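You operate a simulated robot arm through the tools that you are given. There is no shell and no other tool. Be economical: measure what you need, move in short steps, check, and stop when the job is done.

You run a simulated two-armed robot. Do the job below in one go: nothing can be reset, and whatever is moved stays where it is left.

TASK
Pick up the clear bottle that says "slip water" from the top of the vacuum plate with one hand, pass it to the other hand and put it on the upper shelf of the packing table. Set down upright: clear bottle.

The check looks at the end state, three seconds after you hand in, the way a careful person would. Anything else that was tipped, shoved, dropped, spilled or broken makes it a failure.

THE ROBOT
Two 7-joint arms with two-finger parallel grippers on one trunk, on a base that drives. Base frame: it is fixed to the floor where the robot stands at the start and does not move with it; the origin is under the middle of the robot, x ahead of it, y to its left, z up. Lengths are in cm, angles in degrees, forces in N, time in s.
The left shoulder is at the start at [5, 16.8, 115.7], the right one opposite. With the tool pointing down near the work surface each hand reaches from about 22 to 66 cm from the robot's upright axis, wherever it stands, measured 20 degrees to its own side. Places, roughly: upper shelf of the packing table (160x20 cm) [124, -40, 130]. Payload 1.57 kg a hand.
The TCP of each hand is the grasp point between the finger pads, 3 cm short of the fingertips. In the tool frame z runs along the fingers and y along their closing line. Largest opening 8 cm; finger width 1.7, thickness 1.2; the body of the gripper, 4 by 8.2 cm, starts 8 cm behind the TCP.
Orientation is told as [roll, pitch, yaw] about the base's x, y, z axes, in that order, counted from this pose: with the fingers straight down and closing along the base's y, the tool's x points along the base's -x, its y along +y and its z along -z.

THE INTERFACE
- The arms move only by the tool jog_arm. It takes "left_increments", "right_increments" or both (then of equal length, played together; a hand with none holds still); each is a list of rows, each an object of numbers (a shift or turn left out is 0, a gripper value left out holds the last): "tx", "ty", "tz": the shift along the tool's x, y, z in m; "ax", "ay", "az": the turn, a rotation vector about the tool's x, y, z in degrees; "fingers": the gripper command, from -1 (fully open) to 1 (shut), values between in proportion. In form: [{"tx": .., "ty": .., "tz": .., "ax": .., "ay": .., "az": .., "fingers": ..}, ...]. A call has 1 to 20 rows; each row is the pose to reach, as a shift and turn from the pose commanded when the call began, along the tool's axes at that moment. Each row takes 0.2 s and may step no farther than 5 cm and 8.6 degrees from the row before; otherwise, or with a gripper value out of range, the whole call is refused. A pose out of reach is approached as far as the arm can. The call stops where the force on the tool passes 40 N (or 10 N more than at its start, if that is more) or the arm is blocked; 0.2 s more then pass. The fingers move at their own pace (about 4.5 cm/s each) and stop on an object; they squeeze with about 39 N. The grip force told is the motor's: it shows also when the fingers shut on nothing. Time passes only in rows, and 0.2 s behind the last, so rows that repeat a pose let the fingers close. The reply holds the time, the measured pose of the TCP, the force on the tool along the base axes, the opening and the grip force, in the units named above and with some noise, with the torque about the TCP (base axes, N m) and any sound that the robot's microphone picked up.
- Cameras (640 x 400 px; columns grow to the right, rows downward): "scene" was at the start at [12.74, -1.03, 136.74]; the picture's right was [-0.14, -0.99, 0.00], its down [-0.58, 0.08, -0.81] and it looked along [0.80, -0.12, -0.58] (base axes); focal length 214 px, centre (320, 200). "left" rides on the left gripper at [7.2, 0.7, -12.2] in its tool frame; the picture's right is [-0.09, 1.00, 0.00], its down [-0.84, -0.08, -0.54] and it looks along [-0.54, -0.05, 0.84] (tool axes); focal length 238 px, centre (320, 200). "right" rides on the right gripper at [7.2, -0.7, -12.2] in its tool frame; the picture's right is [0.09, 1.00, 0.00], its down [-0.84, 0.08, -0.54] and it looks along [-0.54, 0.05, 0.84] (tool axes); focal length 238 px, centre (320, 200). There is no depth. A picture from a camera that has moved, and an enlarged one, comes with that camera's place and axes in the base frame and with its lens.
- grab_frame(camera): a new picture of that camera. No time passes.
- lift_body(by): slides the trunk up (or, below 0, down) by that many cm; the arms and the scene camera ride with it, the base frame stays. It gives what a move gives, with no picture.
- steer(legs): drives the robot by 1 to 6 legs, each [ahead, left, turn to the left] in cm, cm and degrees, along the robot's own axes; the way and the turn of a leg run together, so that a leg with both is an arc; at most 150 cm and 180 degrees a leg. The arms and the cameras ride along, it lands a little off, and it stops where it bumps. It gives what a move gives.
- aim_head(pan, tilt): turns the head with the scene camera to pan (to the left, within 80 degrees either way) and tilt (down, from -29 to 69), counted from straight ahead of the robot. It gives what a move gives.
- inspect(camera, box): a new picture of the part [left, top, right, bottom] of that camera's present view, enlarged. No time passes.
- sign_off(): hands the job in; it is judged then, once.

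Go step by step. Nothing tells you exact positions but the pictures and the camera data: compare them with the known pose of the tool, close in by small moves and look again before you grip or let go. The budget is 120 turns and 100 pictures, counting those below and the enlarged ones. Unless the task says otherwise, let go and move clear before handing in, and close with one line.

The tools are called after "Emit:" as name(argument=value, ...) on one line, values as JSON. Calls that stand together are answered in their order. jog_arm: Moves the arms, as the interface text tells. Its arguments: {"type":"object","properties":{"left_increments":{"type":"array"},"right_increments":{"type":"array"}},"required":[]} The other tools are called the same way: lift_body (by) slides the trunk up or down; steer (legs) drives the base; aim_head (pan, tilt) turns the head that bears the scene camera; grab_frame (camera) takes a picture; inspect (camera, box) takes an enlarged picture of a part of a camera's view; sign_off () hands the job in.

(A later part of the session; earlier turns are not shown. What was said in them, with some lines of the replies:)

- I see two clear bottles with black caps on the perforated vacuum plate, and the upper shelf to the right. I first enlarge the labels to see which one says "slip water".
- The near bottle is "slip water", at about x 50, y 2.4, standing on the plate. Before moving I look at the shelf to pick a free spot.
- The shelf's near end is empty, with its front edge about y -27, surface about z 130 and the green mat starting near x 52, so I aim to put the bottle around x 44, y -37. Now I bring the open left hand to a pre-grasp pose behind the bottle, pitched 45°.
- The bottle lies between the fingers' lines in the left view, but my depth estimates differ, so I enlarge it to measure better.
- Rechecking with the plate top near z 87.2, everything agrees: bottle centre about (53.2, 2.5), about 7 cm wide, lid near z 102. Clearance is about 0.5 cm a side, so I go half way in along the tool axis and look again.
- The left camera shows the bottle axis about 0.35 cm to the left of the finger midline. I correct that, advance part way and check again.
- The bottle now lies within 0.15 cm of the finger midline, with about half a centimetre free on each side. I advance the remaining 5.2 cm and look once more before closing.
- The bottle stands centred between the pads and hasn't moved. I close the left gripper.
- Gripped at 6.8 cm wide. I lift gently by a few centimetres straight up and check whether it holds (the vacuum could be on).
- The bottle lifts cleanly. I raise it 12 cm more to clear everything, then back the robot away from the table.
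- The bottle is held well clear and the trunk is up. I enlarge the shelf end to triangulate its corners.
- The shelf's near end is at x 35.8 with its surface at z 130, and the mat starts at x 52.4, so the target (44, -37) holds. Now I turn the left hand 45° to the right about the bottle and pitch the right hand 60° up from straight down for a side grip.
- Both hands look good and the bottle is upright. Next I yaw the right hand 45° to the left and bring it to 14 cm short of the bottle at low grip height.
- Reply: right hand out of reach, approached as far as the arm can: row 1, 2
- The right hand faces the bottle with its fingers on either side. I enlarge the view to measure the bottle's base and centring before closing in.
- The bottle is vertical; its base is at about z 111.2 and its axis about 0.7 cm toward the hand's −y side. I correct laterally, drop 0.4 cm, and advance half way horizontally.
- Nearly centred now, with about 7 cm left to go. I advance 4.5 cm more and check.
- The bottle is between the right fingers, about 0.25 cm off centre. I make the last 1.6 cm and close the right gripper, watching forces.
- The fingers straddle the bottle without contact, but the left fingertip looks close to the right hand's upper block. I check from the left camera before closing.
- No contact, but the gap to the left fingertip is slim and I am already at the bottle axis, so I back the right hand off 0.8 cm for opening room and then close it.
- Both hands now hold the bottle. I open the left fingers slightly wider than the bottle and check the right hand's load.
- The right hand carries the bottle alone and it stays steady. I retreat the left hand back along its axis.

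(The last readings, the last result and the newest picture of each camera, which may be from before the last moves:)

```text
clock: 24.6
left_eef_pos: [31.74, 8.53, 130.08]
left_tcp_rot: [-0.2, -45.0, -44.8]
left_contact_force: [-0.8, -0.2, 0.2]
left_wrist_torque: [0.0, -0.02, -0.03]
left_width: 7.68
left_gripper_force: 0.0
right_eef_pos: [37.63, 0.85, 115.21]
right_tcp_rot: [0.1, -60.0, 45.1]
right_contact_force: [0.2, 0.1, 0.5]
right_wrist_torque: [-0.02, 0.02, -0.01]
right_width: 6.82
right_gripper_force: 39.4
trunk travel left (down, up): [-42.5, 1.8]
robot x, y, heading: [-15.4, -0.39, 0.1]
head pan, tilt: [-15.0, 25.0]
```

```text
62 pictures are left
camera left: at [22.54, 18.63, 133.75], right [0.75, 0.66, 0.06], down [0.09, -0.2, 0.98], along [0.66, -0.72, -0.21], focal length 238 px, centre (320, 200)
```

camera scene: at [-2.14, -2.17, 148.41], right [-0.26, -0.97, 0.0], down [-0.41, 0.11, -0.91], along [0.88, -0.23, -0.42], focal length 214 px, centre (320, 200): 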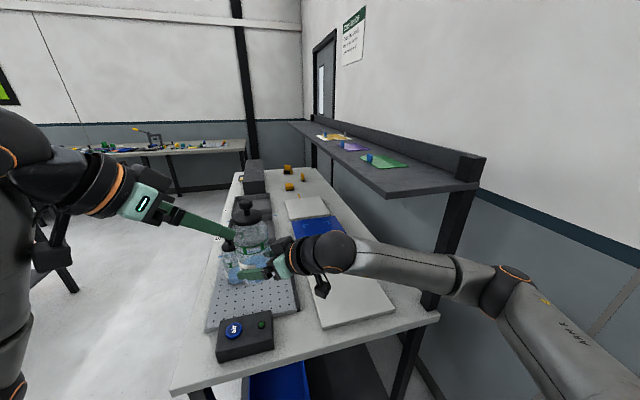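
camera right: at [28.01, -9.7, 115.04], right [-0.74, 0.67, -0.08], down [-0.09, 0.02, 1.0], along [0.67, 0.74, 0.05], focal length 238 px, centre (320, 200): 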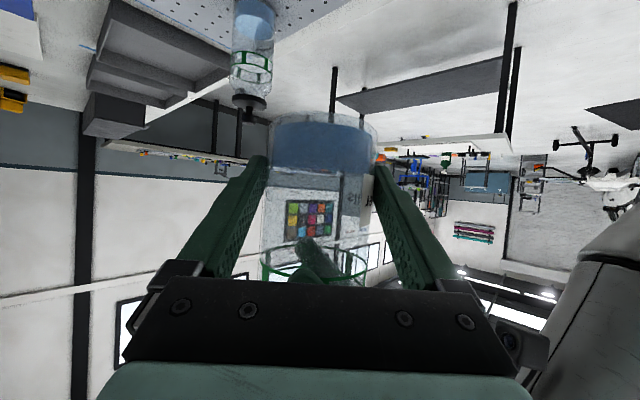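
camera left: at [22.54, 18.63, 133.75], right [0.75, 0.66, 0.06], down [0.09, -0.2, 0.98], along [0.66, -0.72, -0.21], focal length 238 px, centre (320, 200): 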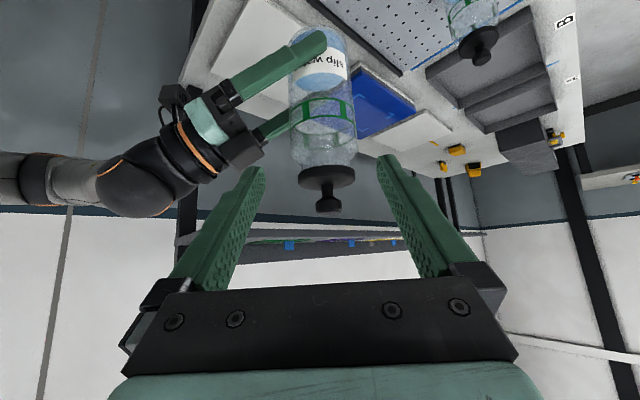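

The left hand is clear. I draw it further back while the right hand lifts the bottle 24 cm straight up, above shelf height.

Emit:
jog_arm(left_increments=[{"tz": -0.03}, {"tz": -0.06}, {"tz": -0.09}, {"tz": -0.1}, {"tz": -0.1}, {"tz": -0.1}, {"tz": -0.1}, {"tz": -0.1}], right_increments=[{}, {"tx": -0.026, "tz": -0.015}, {"tx": -0.06, "tz": -0.0346}, {"tx": -0.095, "tz": -0.055}, {"tx": -0.13, "tz": -0.075}, {"tx": -0.17, "tz": -0.098}, {"tx": -0.208, "tz": -0.12}, {"tx": -0.208, "tz": -0.12}])

Emit:
grab_frame(camera="scene")

```text
clock: 26.4
left_eef_pos: [26.82, 13.39, 137.31]
left_tcp_rot: [-0.2, -45.0, -44.7]
left_contact_force: [-0.6, -1.0, -0.6]
left_wrist_torque: [-0.01, -0.02, -0.04]
left_width: 7.69
left_gripper_force: 0.0
right_eef_pos: [37.21, 1.15, 139.28]
right_tcp_rot: [0.0, -60.0, 45.2]
right_contact_force: [-1.1, -0.3, -1.9]
right_wrist_torque: [-0.01, 0.01, 0.02]
right_width: 6.84
right_gripper_force: 38.8
trunk travel left (down, up): [-42.5, 1.8]
robot x, y, heading: [-14.94, -0.01, 0.0]
head pan, tilt: [-15.0, 25.0]
```

```text
61 pictures are left
camera scene: at [-2.14, -2.17, 148.41], right [-0.26, -0.97, 0.0], down [-0.41, 0.11, -0.91], along [0.88, -0.23, -0.42], focal length 214 px, centre (320, 200)
```

scene: 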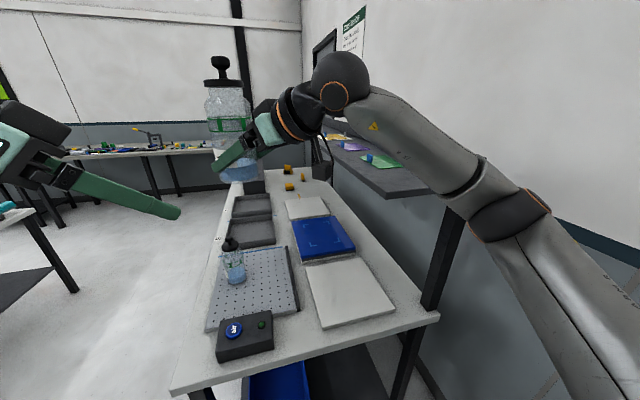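

Bottle base is now near z 135 and upright. I swing the right hand to point straight ahead while moving it toward the front of the shelf end.

Emit:
jog_arm(right_increments=[{"tx": 0.0116, "ty": -0.0104, "tz": -0.0201, "ax": 4.9, "az": 2.81}, {"tx": 0.0232, "ty": -0.0207, "tz": -0.0402, "ax": 9.75, "az": 5.62}, {"tx": 0.0349, "ty": -0.0311, "tz": -0.0604, "ax": 14.6, "az": 8.44}, {"tx": 0.0465, "ty": -0.0415, "tz": -0.0805, "ax": 19.5, "az": 11.25}, {"tx": 0.0581, "ty": -0.0519, "tz": -0.1006, "ax": 24.4, "az": 14.06}, {"tx": 0.0697, "ty": -0.0622, "tz": -0.1207, "ax": 29.25, "az": 16.9}, {"tx": 0.0814, "ty": -0.0726, "tz": -0.1409, "ax": 34.1, "az": 19.7}, {"tx": 0.093, "ty": -0.083, "tz": -0.161, "ax": 39, "az": 22.5}, {"tx": 0.093, "ty": -0.083, "tz": -0.161, "ax": 39, "az": 22.5}])

Emit:
aim_head(pan=-35, tilt=20)

Emit:
grab_frame(camera="scene")

```text
clock: 28.4
left_eef_pos: [26.86, 13.57, 137.34]
left_tcp_rot: [-0.2, -45.0, -44.7]
left_contact_force: [-0.1, -0.8, 0.5]
left_wrist_torque: [-0.03, 0.02, -0.01]
left_width: 7.65
left_gripper_force: 0.0
right_eef_pos: [30.51, -18.23, 139.07]
right_tcp_rot: [0.0, -60.1, 0.0]
right_contact_force: [-0.1, 0.4, -1.6]
right_wrist_torque: [-0.01, 0.01, 0.0]
right_width: 6.84
right_gripper_force: 39.1
trunk travel left (down, up): [-42.5, 1.8]
robot x, y, heading: [-14.89, 0.15, 0.1]
head pan, tilt: [-15.0, 25.0]
```

```text
clock: 29.2
left_eef_pos: [26.93, 13.55, 137.39]
left_tcp_rot: [-0.2, -45.0, -44.7]
left_contact_force: [-0.3, 0.7, -0.5]
left_wrist_torque: [-0.02, 0.03, -0.02]
left_width: 7.71
left_gripper_force: 0.0
right_eef_pos: [30.42, -18.1, 139.1]
right_tcp_rot: [0.1, -59.9, 0.0]
right_contact_force: [0.1, -0.6, -1.9]
right_wrist_torque: [-0.01, 0.05, -0.02]
right_width: 6.81
right_gripper_force: 38.7
trunk travel left (down, up): [-42.5, 1.8]
robot x, y, heading: [-15.28, -0.32, 0.1]
head pan, tilt: [-35.0, 20.0]
```

```text
60 pictures are left
camera scene: at [-3.43, -5.11, 149.22], right [-0.57, -0.82, 0.0], down [-0.28, 0.2, -0.94], along [0.77, -0.54, -0.34], focal length 214 px, centre (320, 200)
```

scene: 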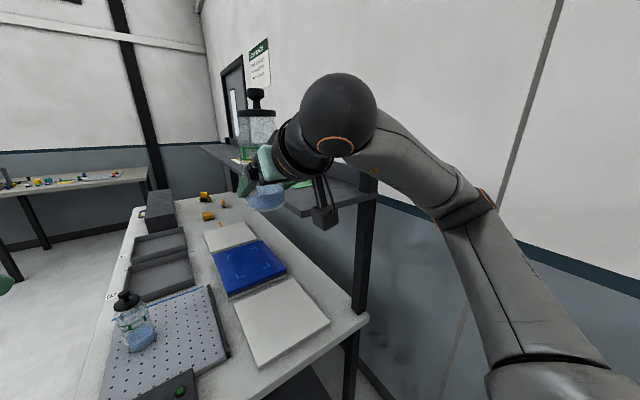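

All clear. I move the hand 19 cm to the right with a slight yaw, still ahead of the shelf's near end, then look from its camera.

Emit:
jog_arm(right_increments=[{"ty": -0.038, "ax": 2.6, "az": 1.5}, {"ty": -0.076, "ax": 5.2, "az": 3}, {"ty": -0.114, "ax": 7.8, "az": 4.5}, {"ty": -0.152, "ax": 10.4, "az": 6}, {"ty": -0.19, "ax": 13, "az": 7.5}, {"ty": -0.19, "ax": 13, "az": 7.5}])

Emit:
grab_frame(camera="scene")

Emit:
grab_frame(camera="right")

```text
clock: 30.6
left_eef_pos: [26.82, 13.52, 137.22]
left_tcp_rot: [-0.3, -45.1, -44.8]
left_contact_force: [-0.9, 0.1, -0.5]
left_wrist_torque: [0.01, 0.03, 0.02]
left_width: 7.67
left_gripper_force: 0.0
right_eef_pos: [30.09, -36.89, 139.12]
right_tcp_rot: [-0.2, -60.0, -14.9]
right_contact_force: [0.5, -0.5, -1.3]
right_wrist_torque: [0.02, 0.02, 0.0]
right_width: 6.83
right_gripper_force: 39.8
trunk travel left (down, up): [-42.5, 1.8]
robot x, y, heading: [-14.86, -0.13, 0.2]
head pan, tilt: [-35.0, 20.0]
```

```text
59 pictures are left
camera scene: at [-3.42, -5.06, 149.22], right [-0.57, -0.82, 0.0], down [-0.28, 0.2, -0.94], along [0.77, -0.54, -0.34], focal length 214 px, centre (320, 200)
```

scene: 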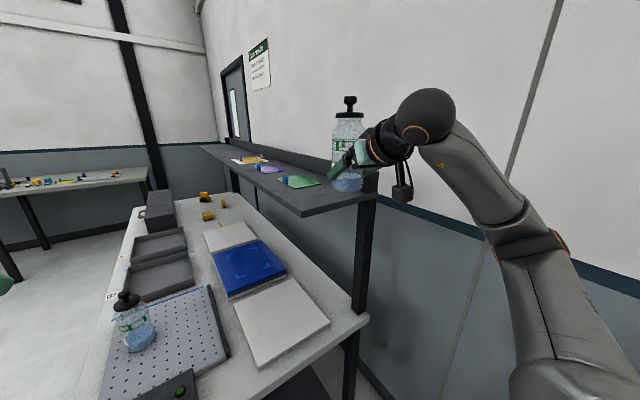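

```text
58 pictures are left
camera right: at [16.27, -33.9, 138.86], right [0.21, 0.97, -0.08], down [-0.03, 0.09, 1.0], along [0.98, -0.21, 0.05], focal length 238 px, centre (320, 200)
```

right: 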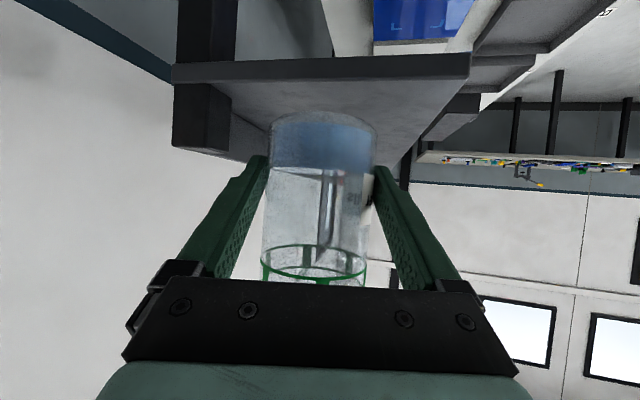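

The shelf end edge checks out at z 130, and the bottle base is 5 cm above it. I move forward so the bottle ends above (43.5, -37.5).

Emit:
jog_arm(right_increments=[{"tx": -0.0156, "ty": 0.0073, "tz": 0.027}, {"tx": -0.0312, "ty": 0.0146, "tz": 0.054}, {"tx": -0.0468, "ty": 0.022, "tz": 0.081}, {"tx": -0.0624, "ty": 0.0293, "tz": 0.108}, {"tx": -0.0624, "ty": 0.0293, "tz": 0.108}])

Emit:
inspect(camera="scene", box=[240, 80, 480, 240])

Emit:
grab_frame(camera="right")

```text
clock: 31.8
left_eef_pos: [26.77, 13.53, 137.34]
left_tcp_rot: [-0.1, -45.0, -44.8]
left_contact_force: [-1.3, 0.0, 0.1]
left_wrist_torque: [0.02, 0.0, -0.01]
left_width: 7.69
left_gripper_force: 0.0
right_eef_pos: [42.9, -37.38, 139.2]
right_tcp_rot: [0.0, -60.1, -14.9]
right_contact_force: [0.2, -0.2, -1.3]
right_wrist_torque: [0.03, -0.01, 0.02]
right_width: 6.88
right_gripper_force: 39.1
trunk travel left (down, up): [-42.5, 1.8]
robot x, y, heading: [-15.25, 0.18, 0.4]
head pan, tilt: [-35.0, 20.0]
```

```text
2.50 times, centred on (360, 160) of scene
camera zoom: at [-3.48, -5.15, 149.22], right [-0.57, -0.82, 0.0], down [-0.28, 0.2, -0.94], along [0.77, -0.54, -0.34], focal length 536 px, centre (220, 300)
```

zoom: 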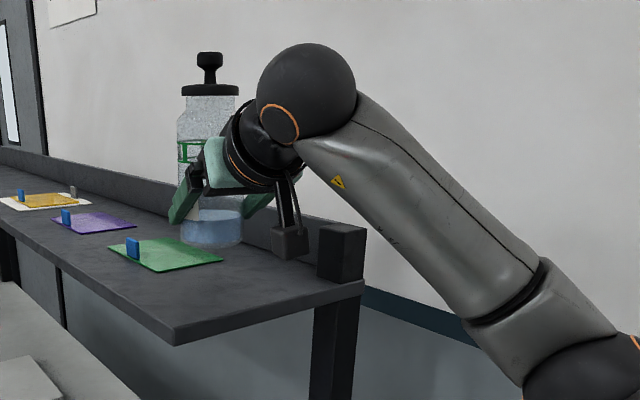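

```text
56 pictures are left
camera right: at [29.08, -34.35, 138.91], right [0.21, 0.97, -0.08], down [-0.03, 0.09, 1.0], along [0.98, -0.21, 0.05], focal length 238 px, centre (320, 200)
```

right: 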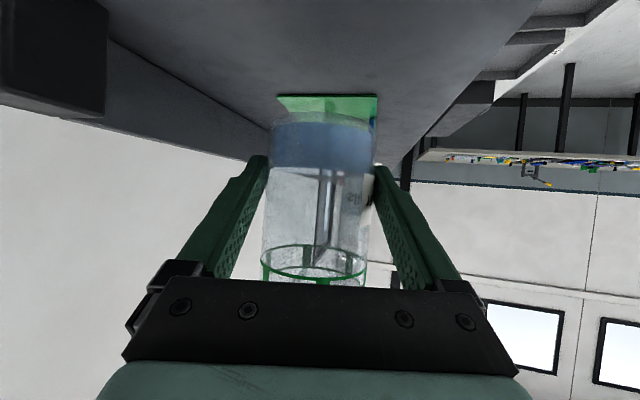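

The bottle is over the free part of the shelf, about 5 cm short of the mat. I lower it 4 cm and check the remaining gap.

Emit:
jog_arm(right_increments=[{"tx": 0.0087, "tz": 0.005}, {"tx": 0.0173, "tz": 0.01}, {"tx": 0.026, "tz": 0.015}, {"tx": 0.0346, "tz": 0.02}, {"tx": 0.0346, "tz": 0.02}])

Emit:
inspect(camera="scene", box=[280, 90, 400, 210])

Emit:
grab_frame(camera="right")

```text
clock: 33.0
left_eef_pos: [26.79, 13.51, 137.44]
left_tcp_rot: [-0.2, -45.0, -44.9]
left_contact_force: [-0.1, 0.6, 0.8]
left_wrist_torque: [0.04, -0.03, -0.01]
left_width: 7.69
left_gripper_force: 0.1
right_eef_pos: [43.12, -37.45, 135.19]
right_tcp_rot: [0.0, -60.0, -15.0]
right_contact_force: [0.0, -0.1, -1.8]
right_wrist_torque: [0.02, 0.04, 0.0]
right_width: 6.85
right_gripper_force: 38.8
trunk travel left (down, up): [-42.5, 1.8]
robot x, y, heading: [-15.09, 0.0, -0.1]
head pan, tilt: [-35.0, 20.0]
```

```text
3.33 times, centred on (340, 150) of scene
camera zoom: at [-3.43, -5.12, 149.22], right [-0.57, -0.82, 0.0], down [-0.28, 0.2, -0.94], along [0.77, -0.54, -0.34], focal length 715 px, centre (253, 367)
```

zoom: 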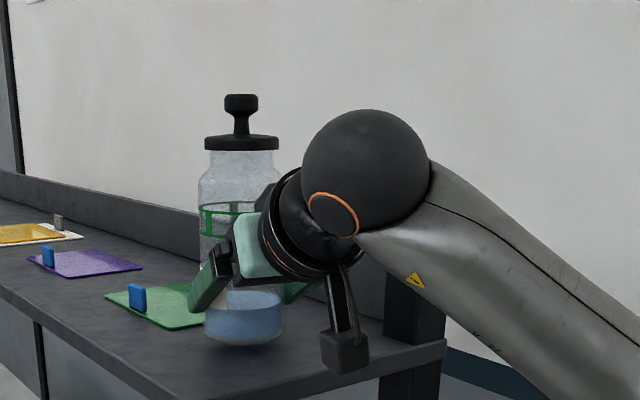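

```text
54 pictures are left
camera right: at [29.26, -34.52, 134.93], right [0.21, 0.97, -0.08], down [-0.03, 0.09, 1.0], along [0.98, -0.21, 0.05], focal length 238 px, centre (320, 200)
```

right: 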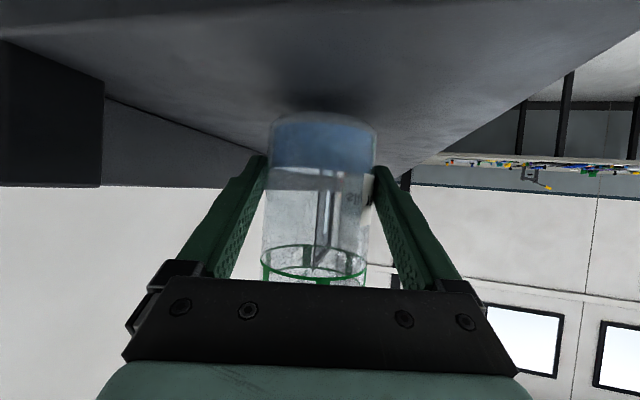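

The contact shadow shows a gap of about 1 cm. I lower in small steps and watch the force.

Emit:
jog_arm(right_increments=[{"tx": 0.0026, "tz": 0.0015}, {"tx": 0.0052, "tz": 0.003}, {"tx": 0.0061, "tz": 0.0035}, {"tx": 0.0061, "tz": 0.0035}])

Emit:
inspect(camera="right", box=[240, 60, 400, 180])

```text
clock: 34.0
left_eef_pos: [26.79, 13.51, 137.38]
left_tcp_rot: [-0.3, -45.0, -44.8]
left_contact_force: [0.2, 0.6, -0.3]
left_wrist_torque: [0.01, 0.0, 0.02]
left_width: 7.7
left_gripper_force: 0.0
right_eef_pos: [43.0, -37.5, 134.48]
right_tcp_rot: [-0.1, -60.0, -14.8]
right_contact_force: [-0.4, 0.6, -2.3]
right_wrist_torque: [0.04, 0.03, 0.01]
right_width: 6.88
right_gripper_force: 39.3
trunk travel left (down, up): [-42.5, 1.8]
robot x, y, heading: [-15.19, 0.22, 0.3]
head pan, tilt: [-35.0, 20.0]
```

```text
3.33 times, centred on (320, 120) of right
camera zoom: at [29.28, -34.51, 134.29], right [0.21, 0.97, -0.08], down [-0.03, 0.09, 1.0], along [0.98, -0.21, 0.05], focal length 794 px, centre (320, 467)
```

zoom: 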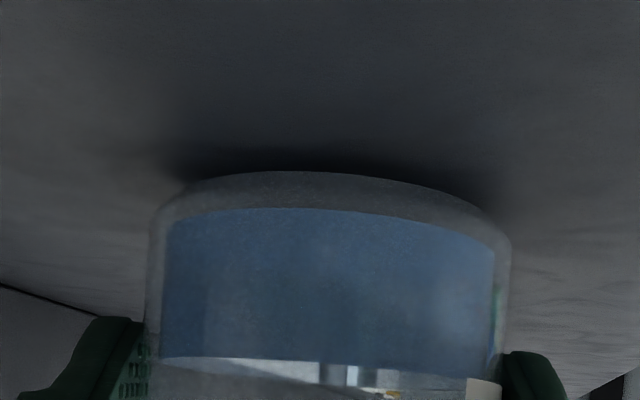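

Still just above the surface. I go down 0.25 cm more in tiny steps.

Emit:
jog_arm(right_increments=[{"tx": 0.00087, "tz": 0.0005}, {"tx": 0.00173, "tz": 0.001}, {"tx": 0.0022, "tz": 0.00125}])

Emit:
inspect(camera="right", box=[240, 60, 400, 180])

```text
clock: 34.8
left_eef_pos: [26.83, 13.55, 137.35]
left_tcp_rot: [-0.2, -45.0, -44.9]
left_contact_force: [0.7, -0.1, -0.2]
left_wrist_torque: [-0.03, 0.02, 0.01]
left_width: 7.68
left_gripper_force: 0.1
right_eef_pos: [43.12, -37.51, 134.32]
right_tcp_rot: [0.0, -60.0, -14.9]
right_contact_force: [0.2, -0.7, -0.9]
right_wrist_torque: [0.02, 0.0, 0.02]
right_width: 6.86
right_gripper_force: 38.8
trunk travel left (down, up): [-42.5, 1.8]
robot x, y, heading: [-15.06, 0.14, -0.0]
head pan, tilt: [-35.0, 20.0]
```

```text
3.33 times, centred on (320, 120) of right
camera zoom: at [29.22, -34.51, 134.08], right [0.21, 0.97, -0.08], down [-0.03, 0.09, 1.0], along [0.98, -0.21, 0.05], focal length 794 px, centre (320, 467)
```

zoom: 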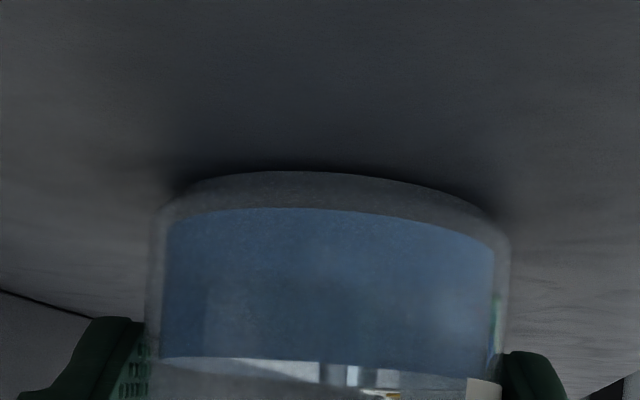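

The shadow gap is almost closed. I continue in 0.1 cm steps until the force shows contact.

Emit:
jog_arm(right_increments=[{"tx": 0.00087, "tz": 0.0005}, {"tx": 0.0013, "tz": 0.00075}])

```text
clock: 35.4
left_eef_pos: [26.83, 13.53, 137.25]
left_tcp_rot: [-0.2, -45.0, -44.8]
left_contact_force: [0.4, -0.5, -0.6]
left_wrist_torque: [-0.03, 0.0, 0.0]
left_width: 7.68
left_gripper_force: 0.0
right_eef_pos: [42.97, -37.53, 134.27]
right_tcp_rot: [0.0, -60.2, -15.0]
right_contact_force: [-1.0, -0.9, 1.0]
right_wrist_torque: [0.01, -0.06, 0.02]
right_width: 6.84
right_gripper_force: 39.0
trunk travel left (down, up): [-42.5, 1.8]
robot x, y, heading: [-15.21, -0.17, -0.0]
head pan, tilt: [-35.0, 20.0]
```

Emit:
jog_arm(right_increments=[{"tx": 0.0009, "tz": 0.0005}, {"tx": 0.0009, "tz": 0.0005}])

Emit:
inspect(camera="right", box=[240, 60, 400, 180])

```text
clock: 36.0
left_eef_pos: [26.72, 13.54, 137.38]
left_tcp_rot: [-0.2, -45.2, -44.8]
left_contact_force: [0.3, -0.4, -0.1]
left_wrist_torque: [0.0, 0.0, 0.0]
left_width: 7.69
left_gripper_force: 0.0
right_eef_pos: [42.96, -37.32, 134.11]
right_tcp_rot: [0.1, -60.3, -15.0]
right_contact_force: [3.8, -1.3, 10.0]
right_wrist_torque: [0.13, -0.12, -0.04]
right_width: 6.87
right_gripper_force: 38.9
trunk travel left (down, up): [-42.5, 1.8]
robot x, y, heading: [-15.43, -0.1, 0.0]
head pan, tilt: [-35.0, 20.0]
```

```text
3.33 times, centred on (320, 120) of right
camera zoom: at [29.21, -34.46, 133.91], right [0.21, 0.97, -0.08], down [-0.04, 0.09, 1.0], along [0.98, -0.21, 0.05], focal length 794 px, centre (320, 467)
```

zoom: 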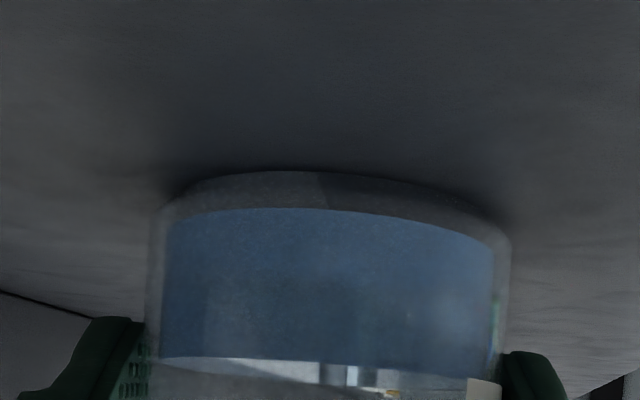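

The bottle is resting on the shelf (10 N). I relieve a hair and open the right gripper.

Emit:
jog_arm(right_increments=[{"tx": -0.0006, "tz": -0.0003}, {"tx": -0.0006, "tz": -0.0003, "fingers": -1}, {"tx": -0.0006, "tz": -0.0003, "fingers": -1}, {"tx": -0.0006, "tz": -0.0003, "fingers": -1}, {"tx": -0.0006, "tz": -0.0003, "fingers": -1}])

Emit:
grab_frame(camera="right")

```text
clock: 37.2
left_eef_pos: [26.84, 13.56, 137.34]
left_tcp_rot: [-0.3, -44.9, -44.7]
left_contact_force: [0.1, -0.3, 1.0]
left_wrist_torque: [0.02, -0.02, -0.05]
left_width: 7.66
left_gripper_force: 0.1
right_eef_pos: [43.05, -37.43, 134.02]
right_tcp_rot: [0.0, -60.0, -15.0]
right_contact_force: [-0.6, 0.6, -0.2]
right_wrist_torque: [-0.03, -0.02, 0.01]
right_width: 8.01
right_gripper_force: 0.1
trunk travel left (down, up): [-42.5, 1.8]
robot x, y, heading: [-15.52, 0.12, 0.2]
head pan, tilt: [-35.0, 20.0]
```

```text
50 pictures are left
camera right: at [29.2, -34.5, 133.9], right [0.21, 0.97, -0.08], down [-0.03, 0.09, 1.0], along [0.98, -0.21, 0.05], focal length 238 px, centre (320, 200)
```

right: 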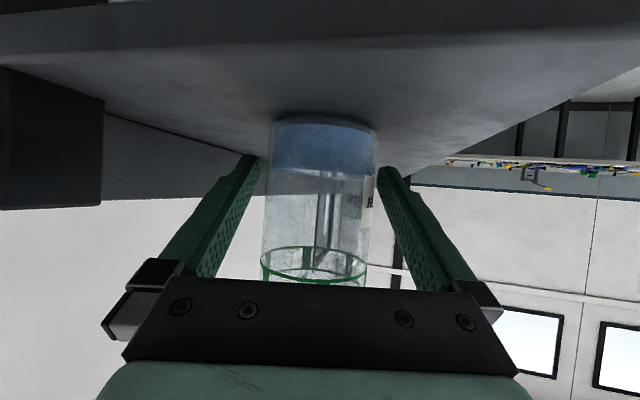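

The bottle stands free, centred between the open fingers. I retreat the hand straight back along its axis.

Emit:
jog_arm(right_increments=[{"tz": -0.01}, {"tz": -0.03}, {"tz": -0.06}, {"tz": -0.09}, {"tz": -0.12}, {"tz": -0.15}, {"tz": -0.15}])

Emit:
grab_frame(camera="right")

Emit:
grab_frame(camera="scene")

```text
clock: 38.8
left_eef_pos: [26.79, 13.53, 137.29]
left_tcp_rot: [-0.2, -44.9, -44.6]
left_contact_force: [-0.6, -0.6, 0.3]
left_wrist_torque: [0.02, -0.01, 0.03]
left_width: 7.7
left_gripper_force: 0.0
right_eef_pos: [30.5, -34.31, 141.59]
right_tcp_rot: [-0.1, -60.0, -14.8]
right_contact_force: [0.3, 0.2, 0.7]
right_wrist_torque: [0.03, 0.01, 0.02]
right_width: 8.0
right_gripper_force: 0.1
trunk travel left (down, up): [-42.5, 1.8]
robot x, y, heading: [-15.22, 0.21, 0.1]
head pan, tilt: [-35.0, 20.0]
```

```text
49 pictures are left
camera right: at [16.64, -31.22, 141.41], right [0.21, 0.97, -0.08], down [-0.03, 0.09, 1.0], along [0.98, -0.21, 0.05], focal length 238 px, centre (320, 200)
```

right: 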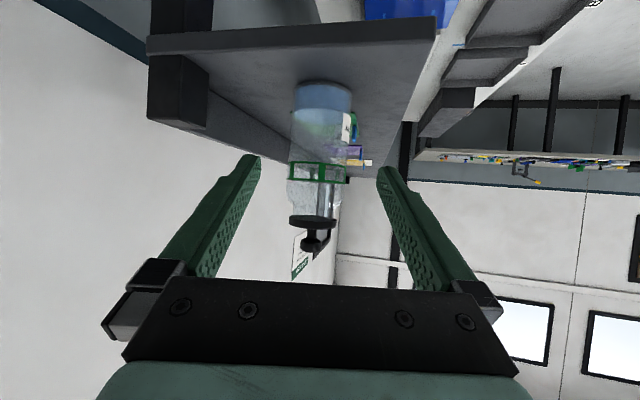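

```text
48 pictures are left
camera scene: at [-3.42, -5.13, 149.22], right [-0.57, -0.82, 0.0], down [-0.28, 0.2, -0.94], along [0.77, -0.54, -0.34], focal length 214 px, centre (320, 200)
```

scene: 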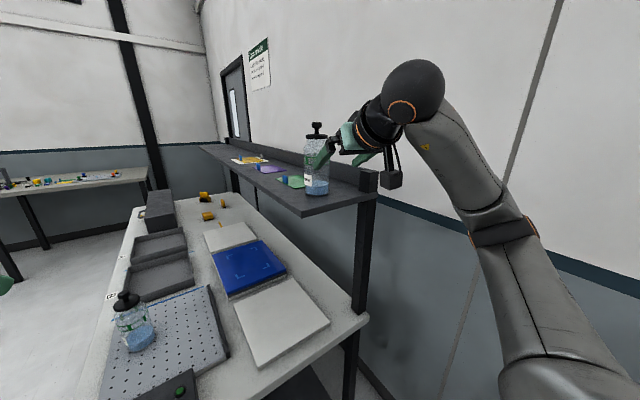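

The bottle stands upright on the upper shelf, clear of the mat and both hands, and the other items I can see haven't moved. I hand in now.

Emit:
sign_off()

```text
The job is handed in.
```

The "slip water" bottle is standing upright on the upper shelf of the packing table. The left hand picked it up, the right hand placed it, and I've handed the job in.
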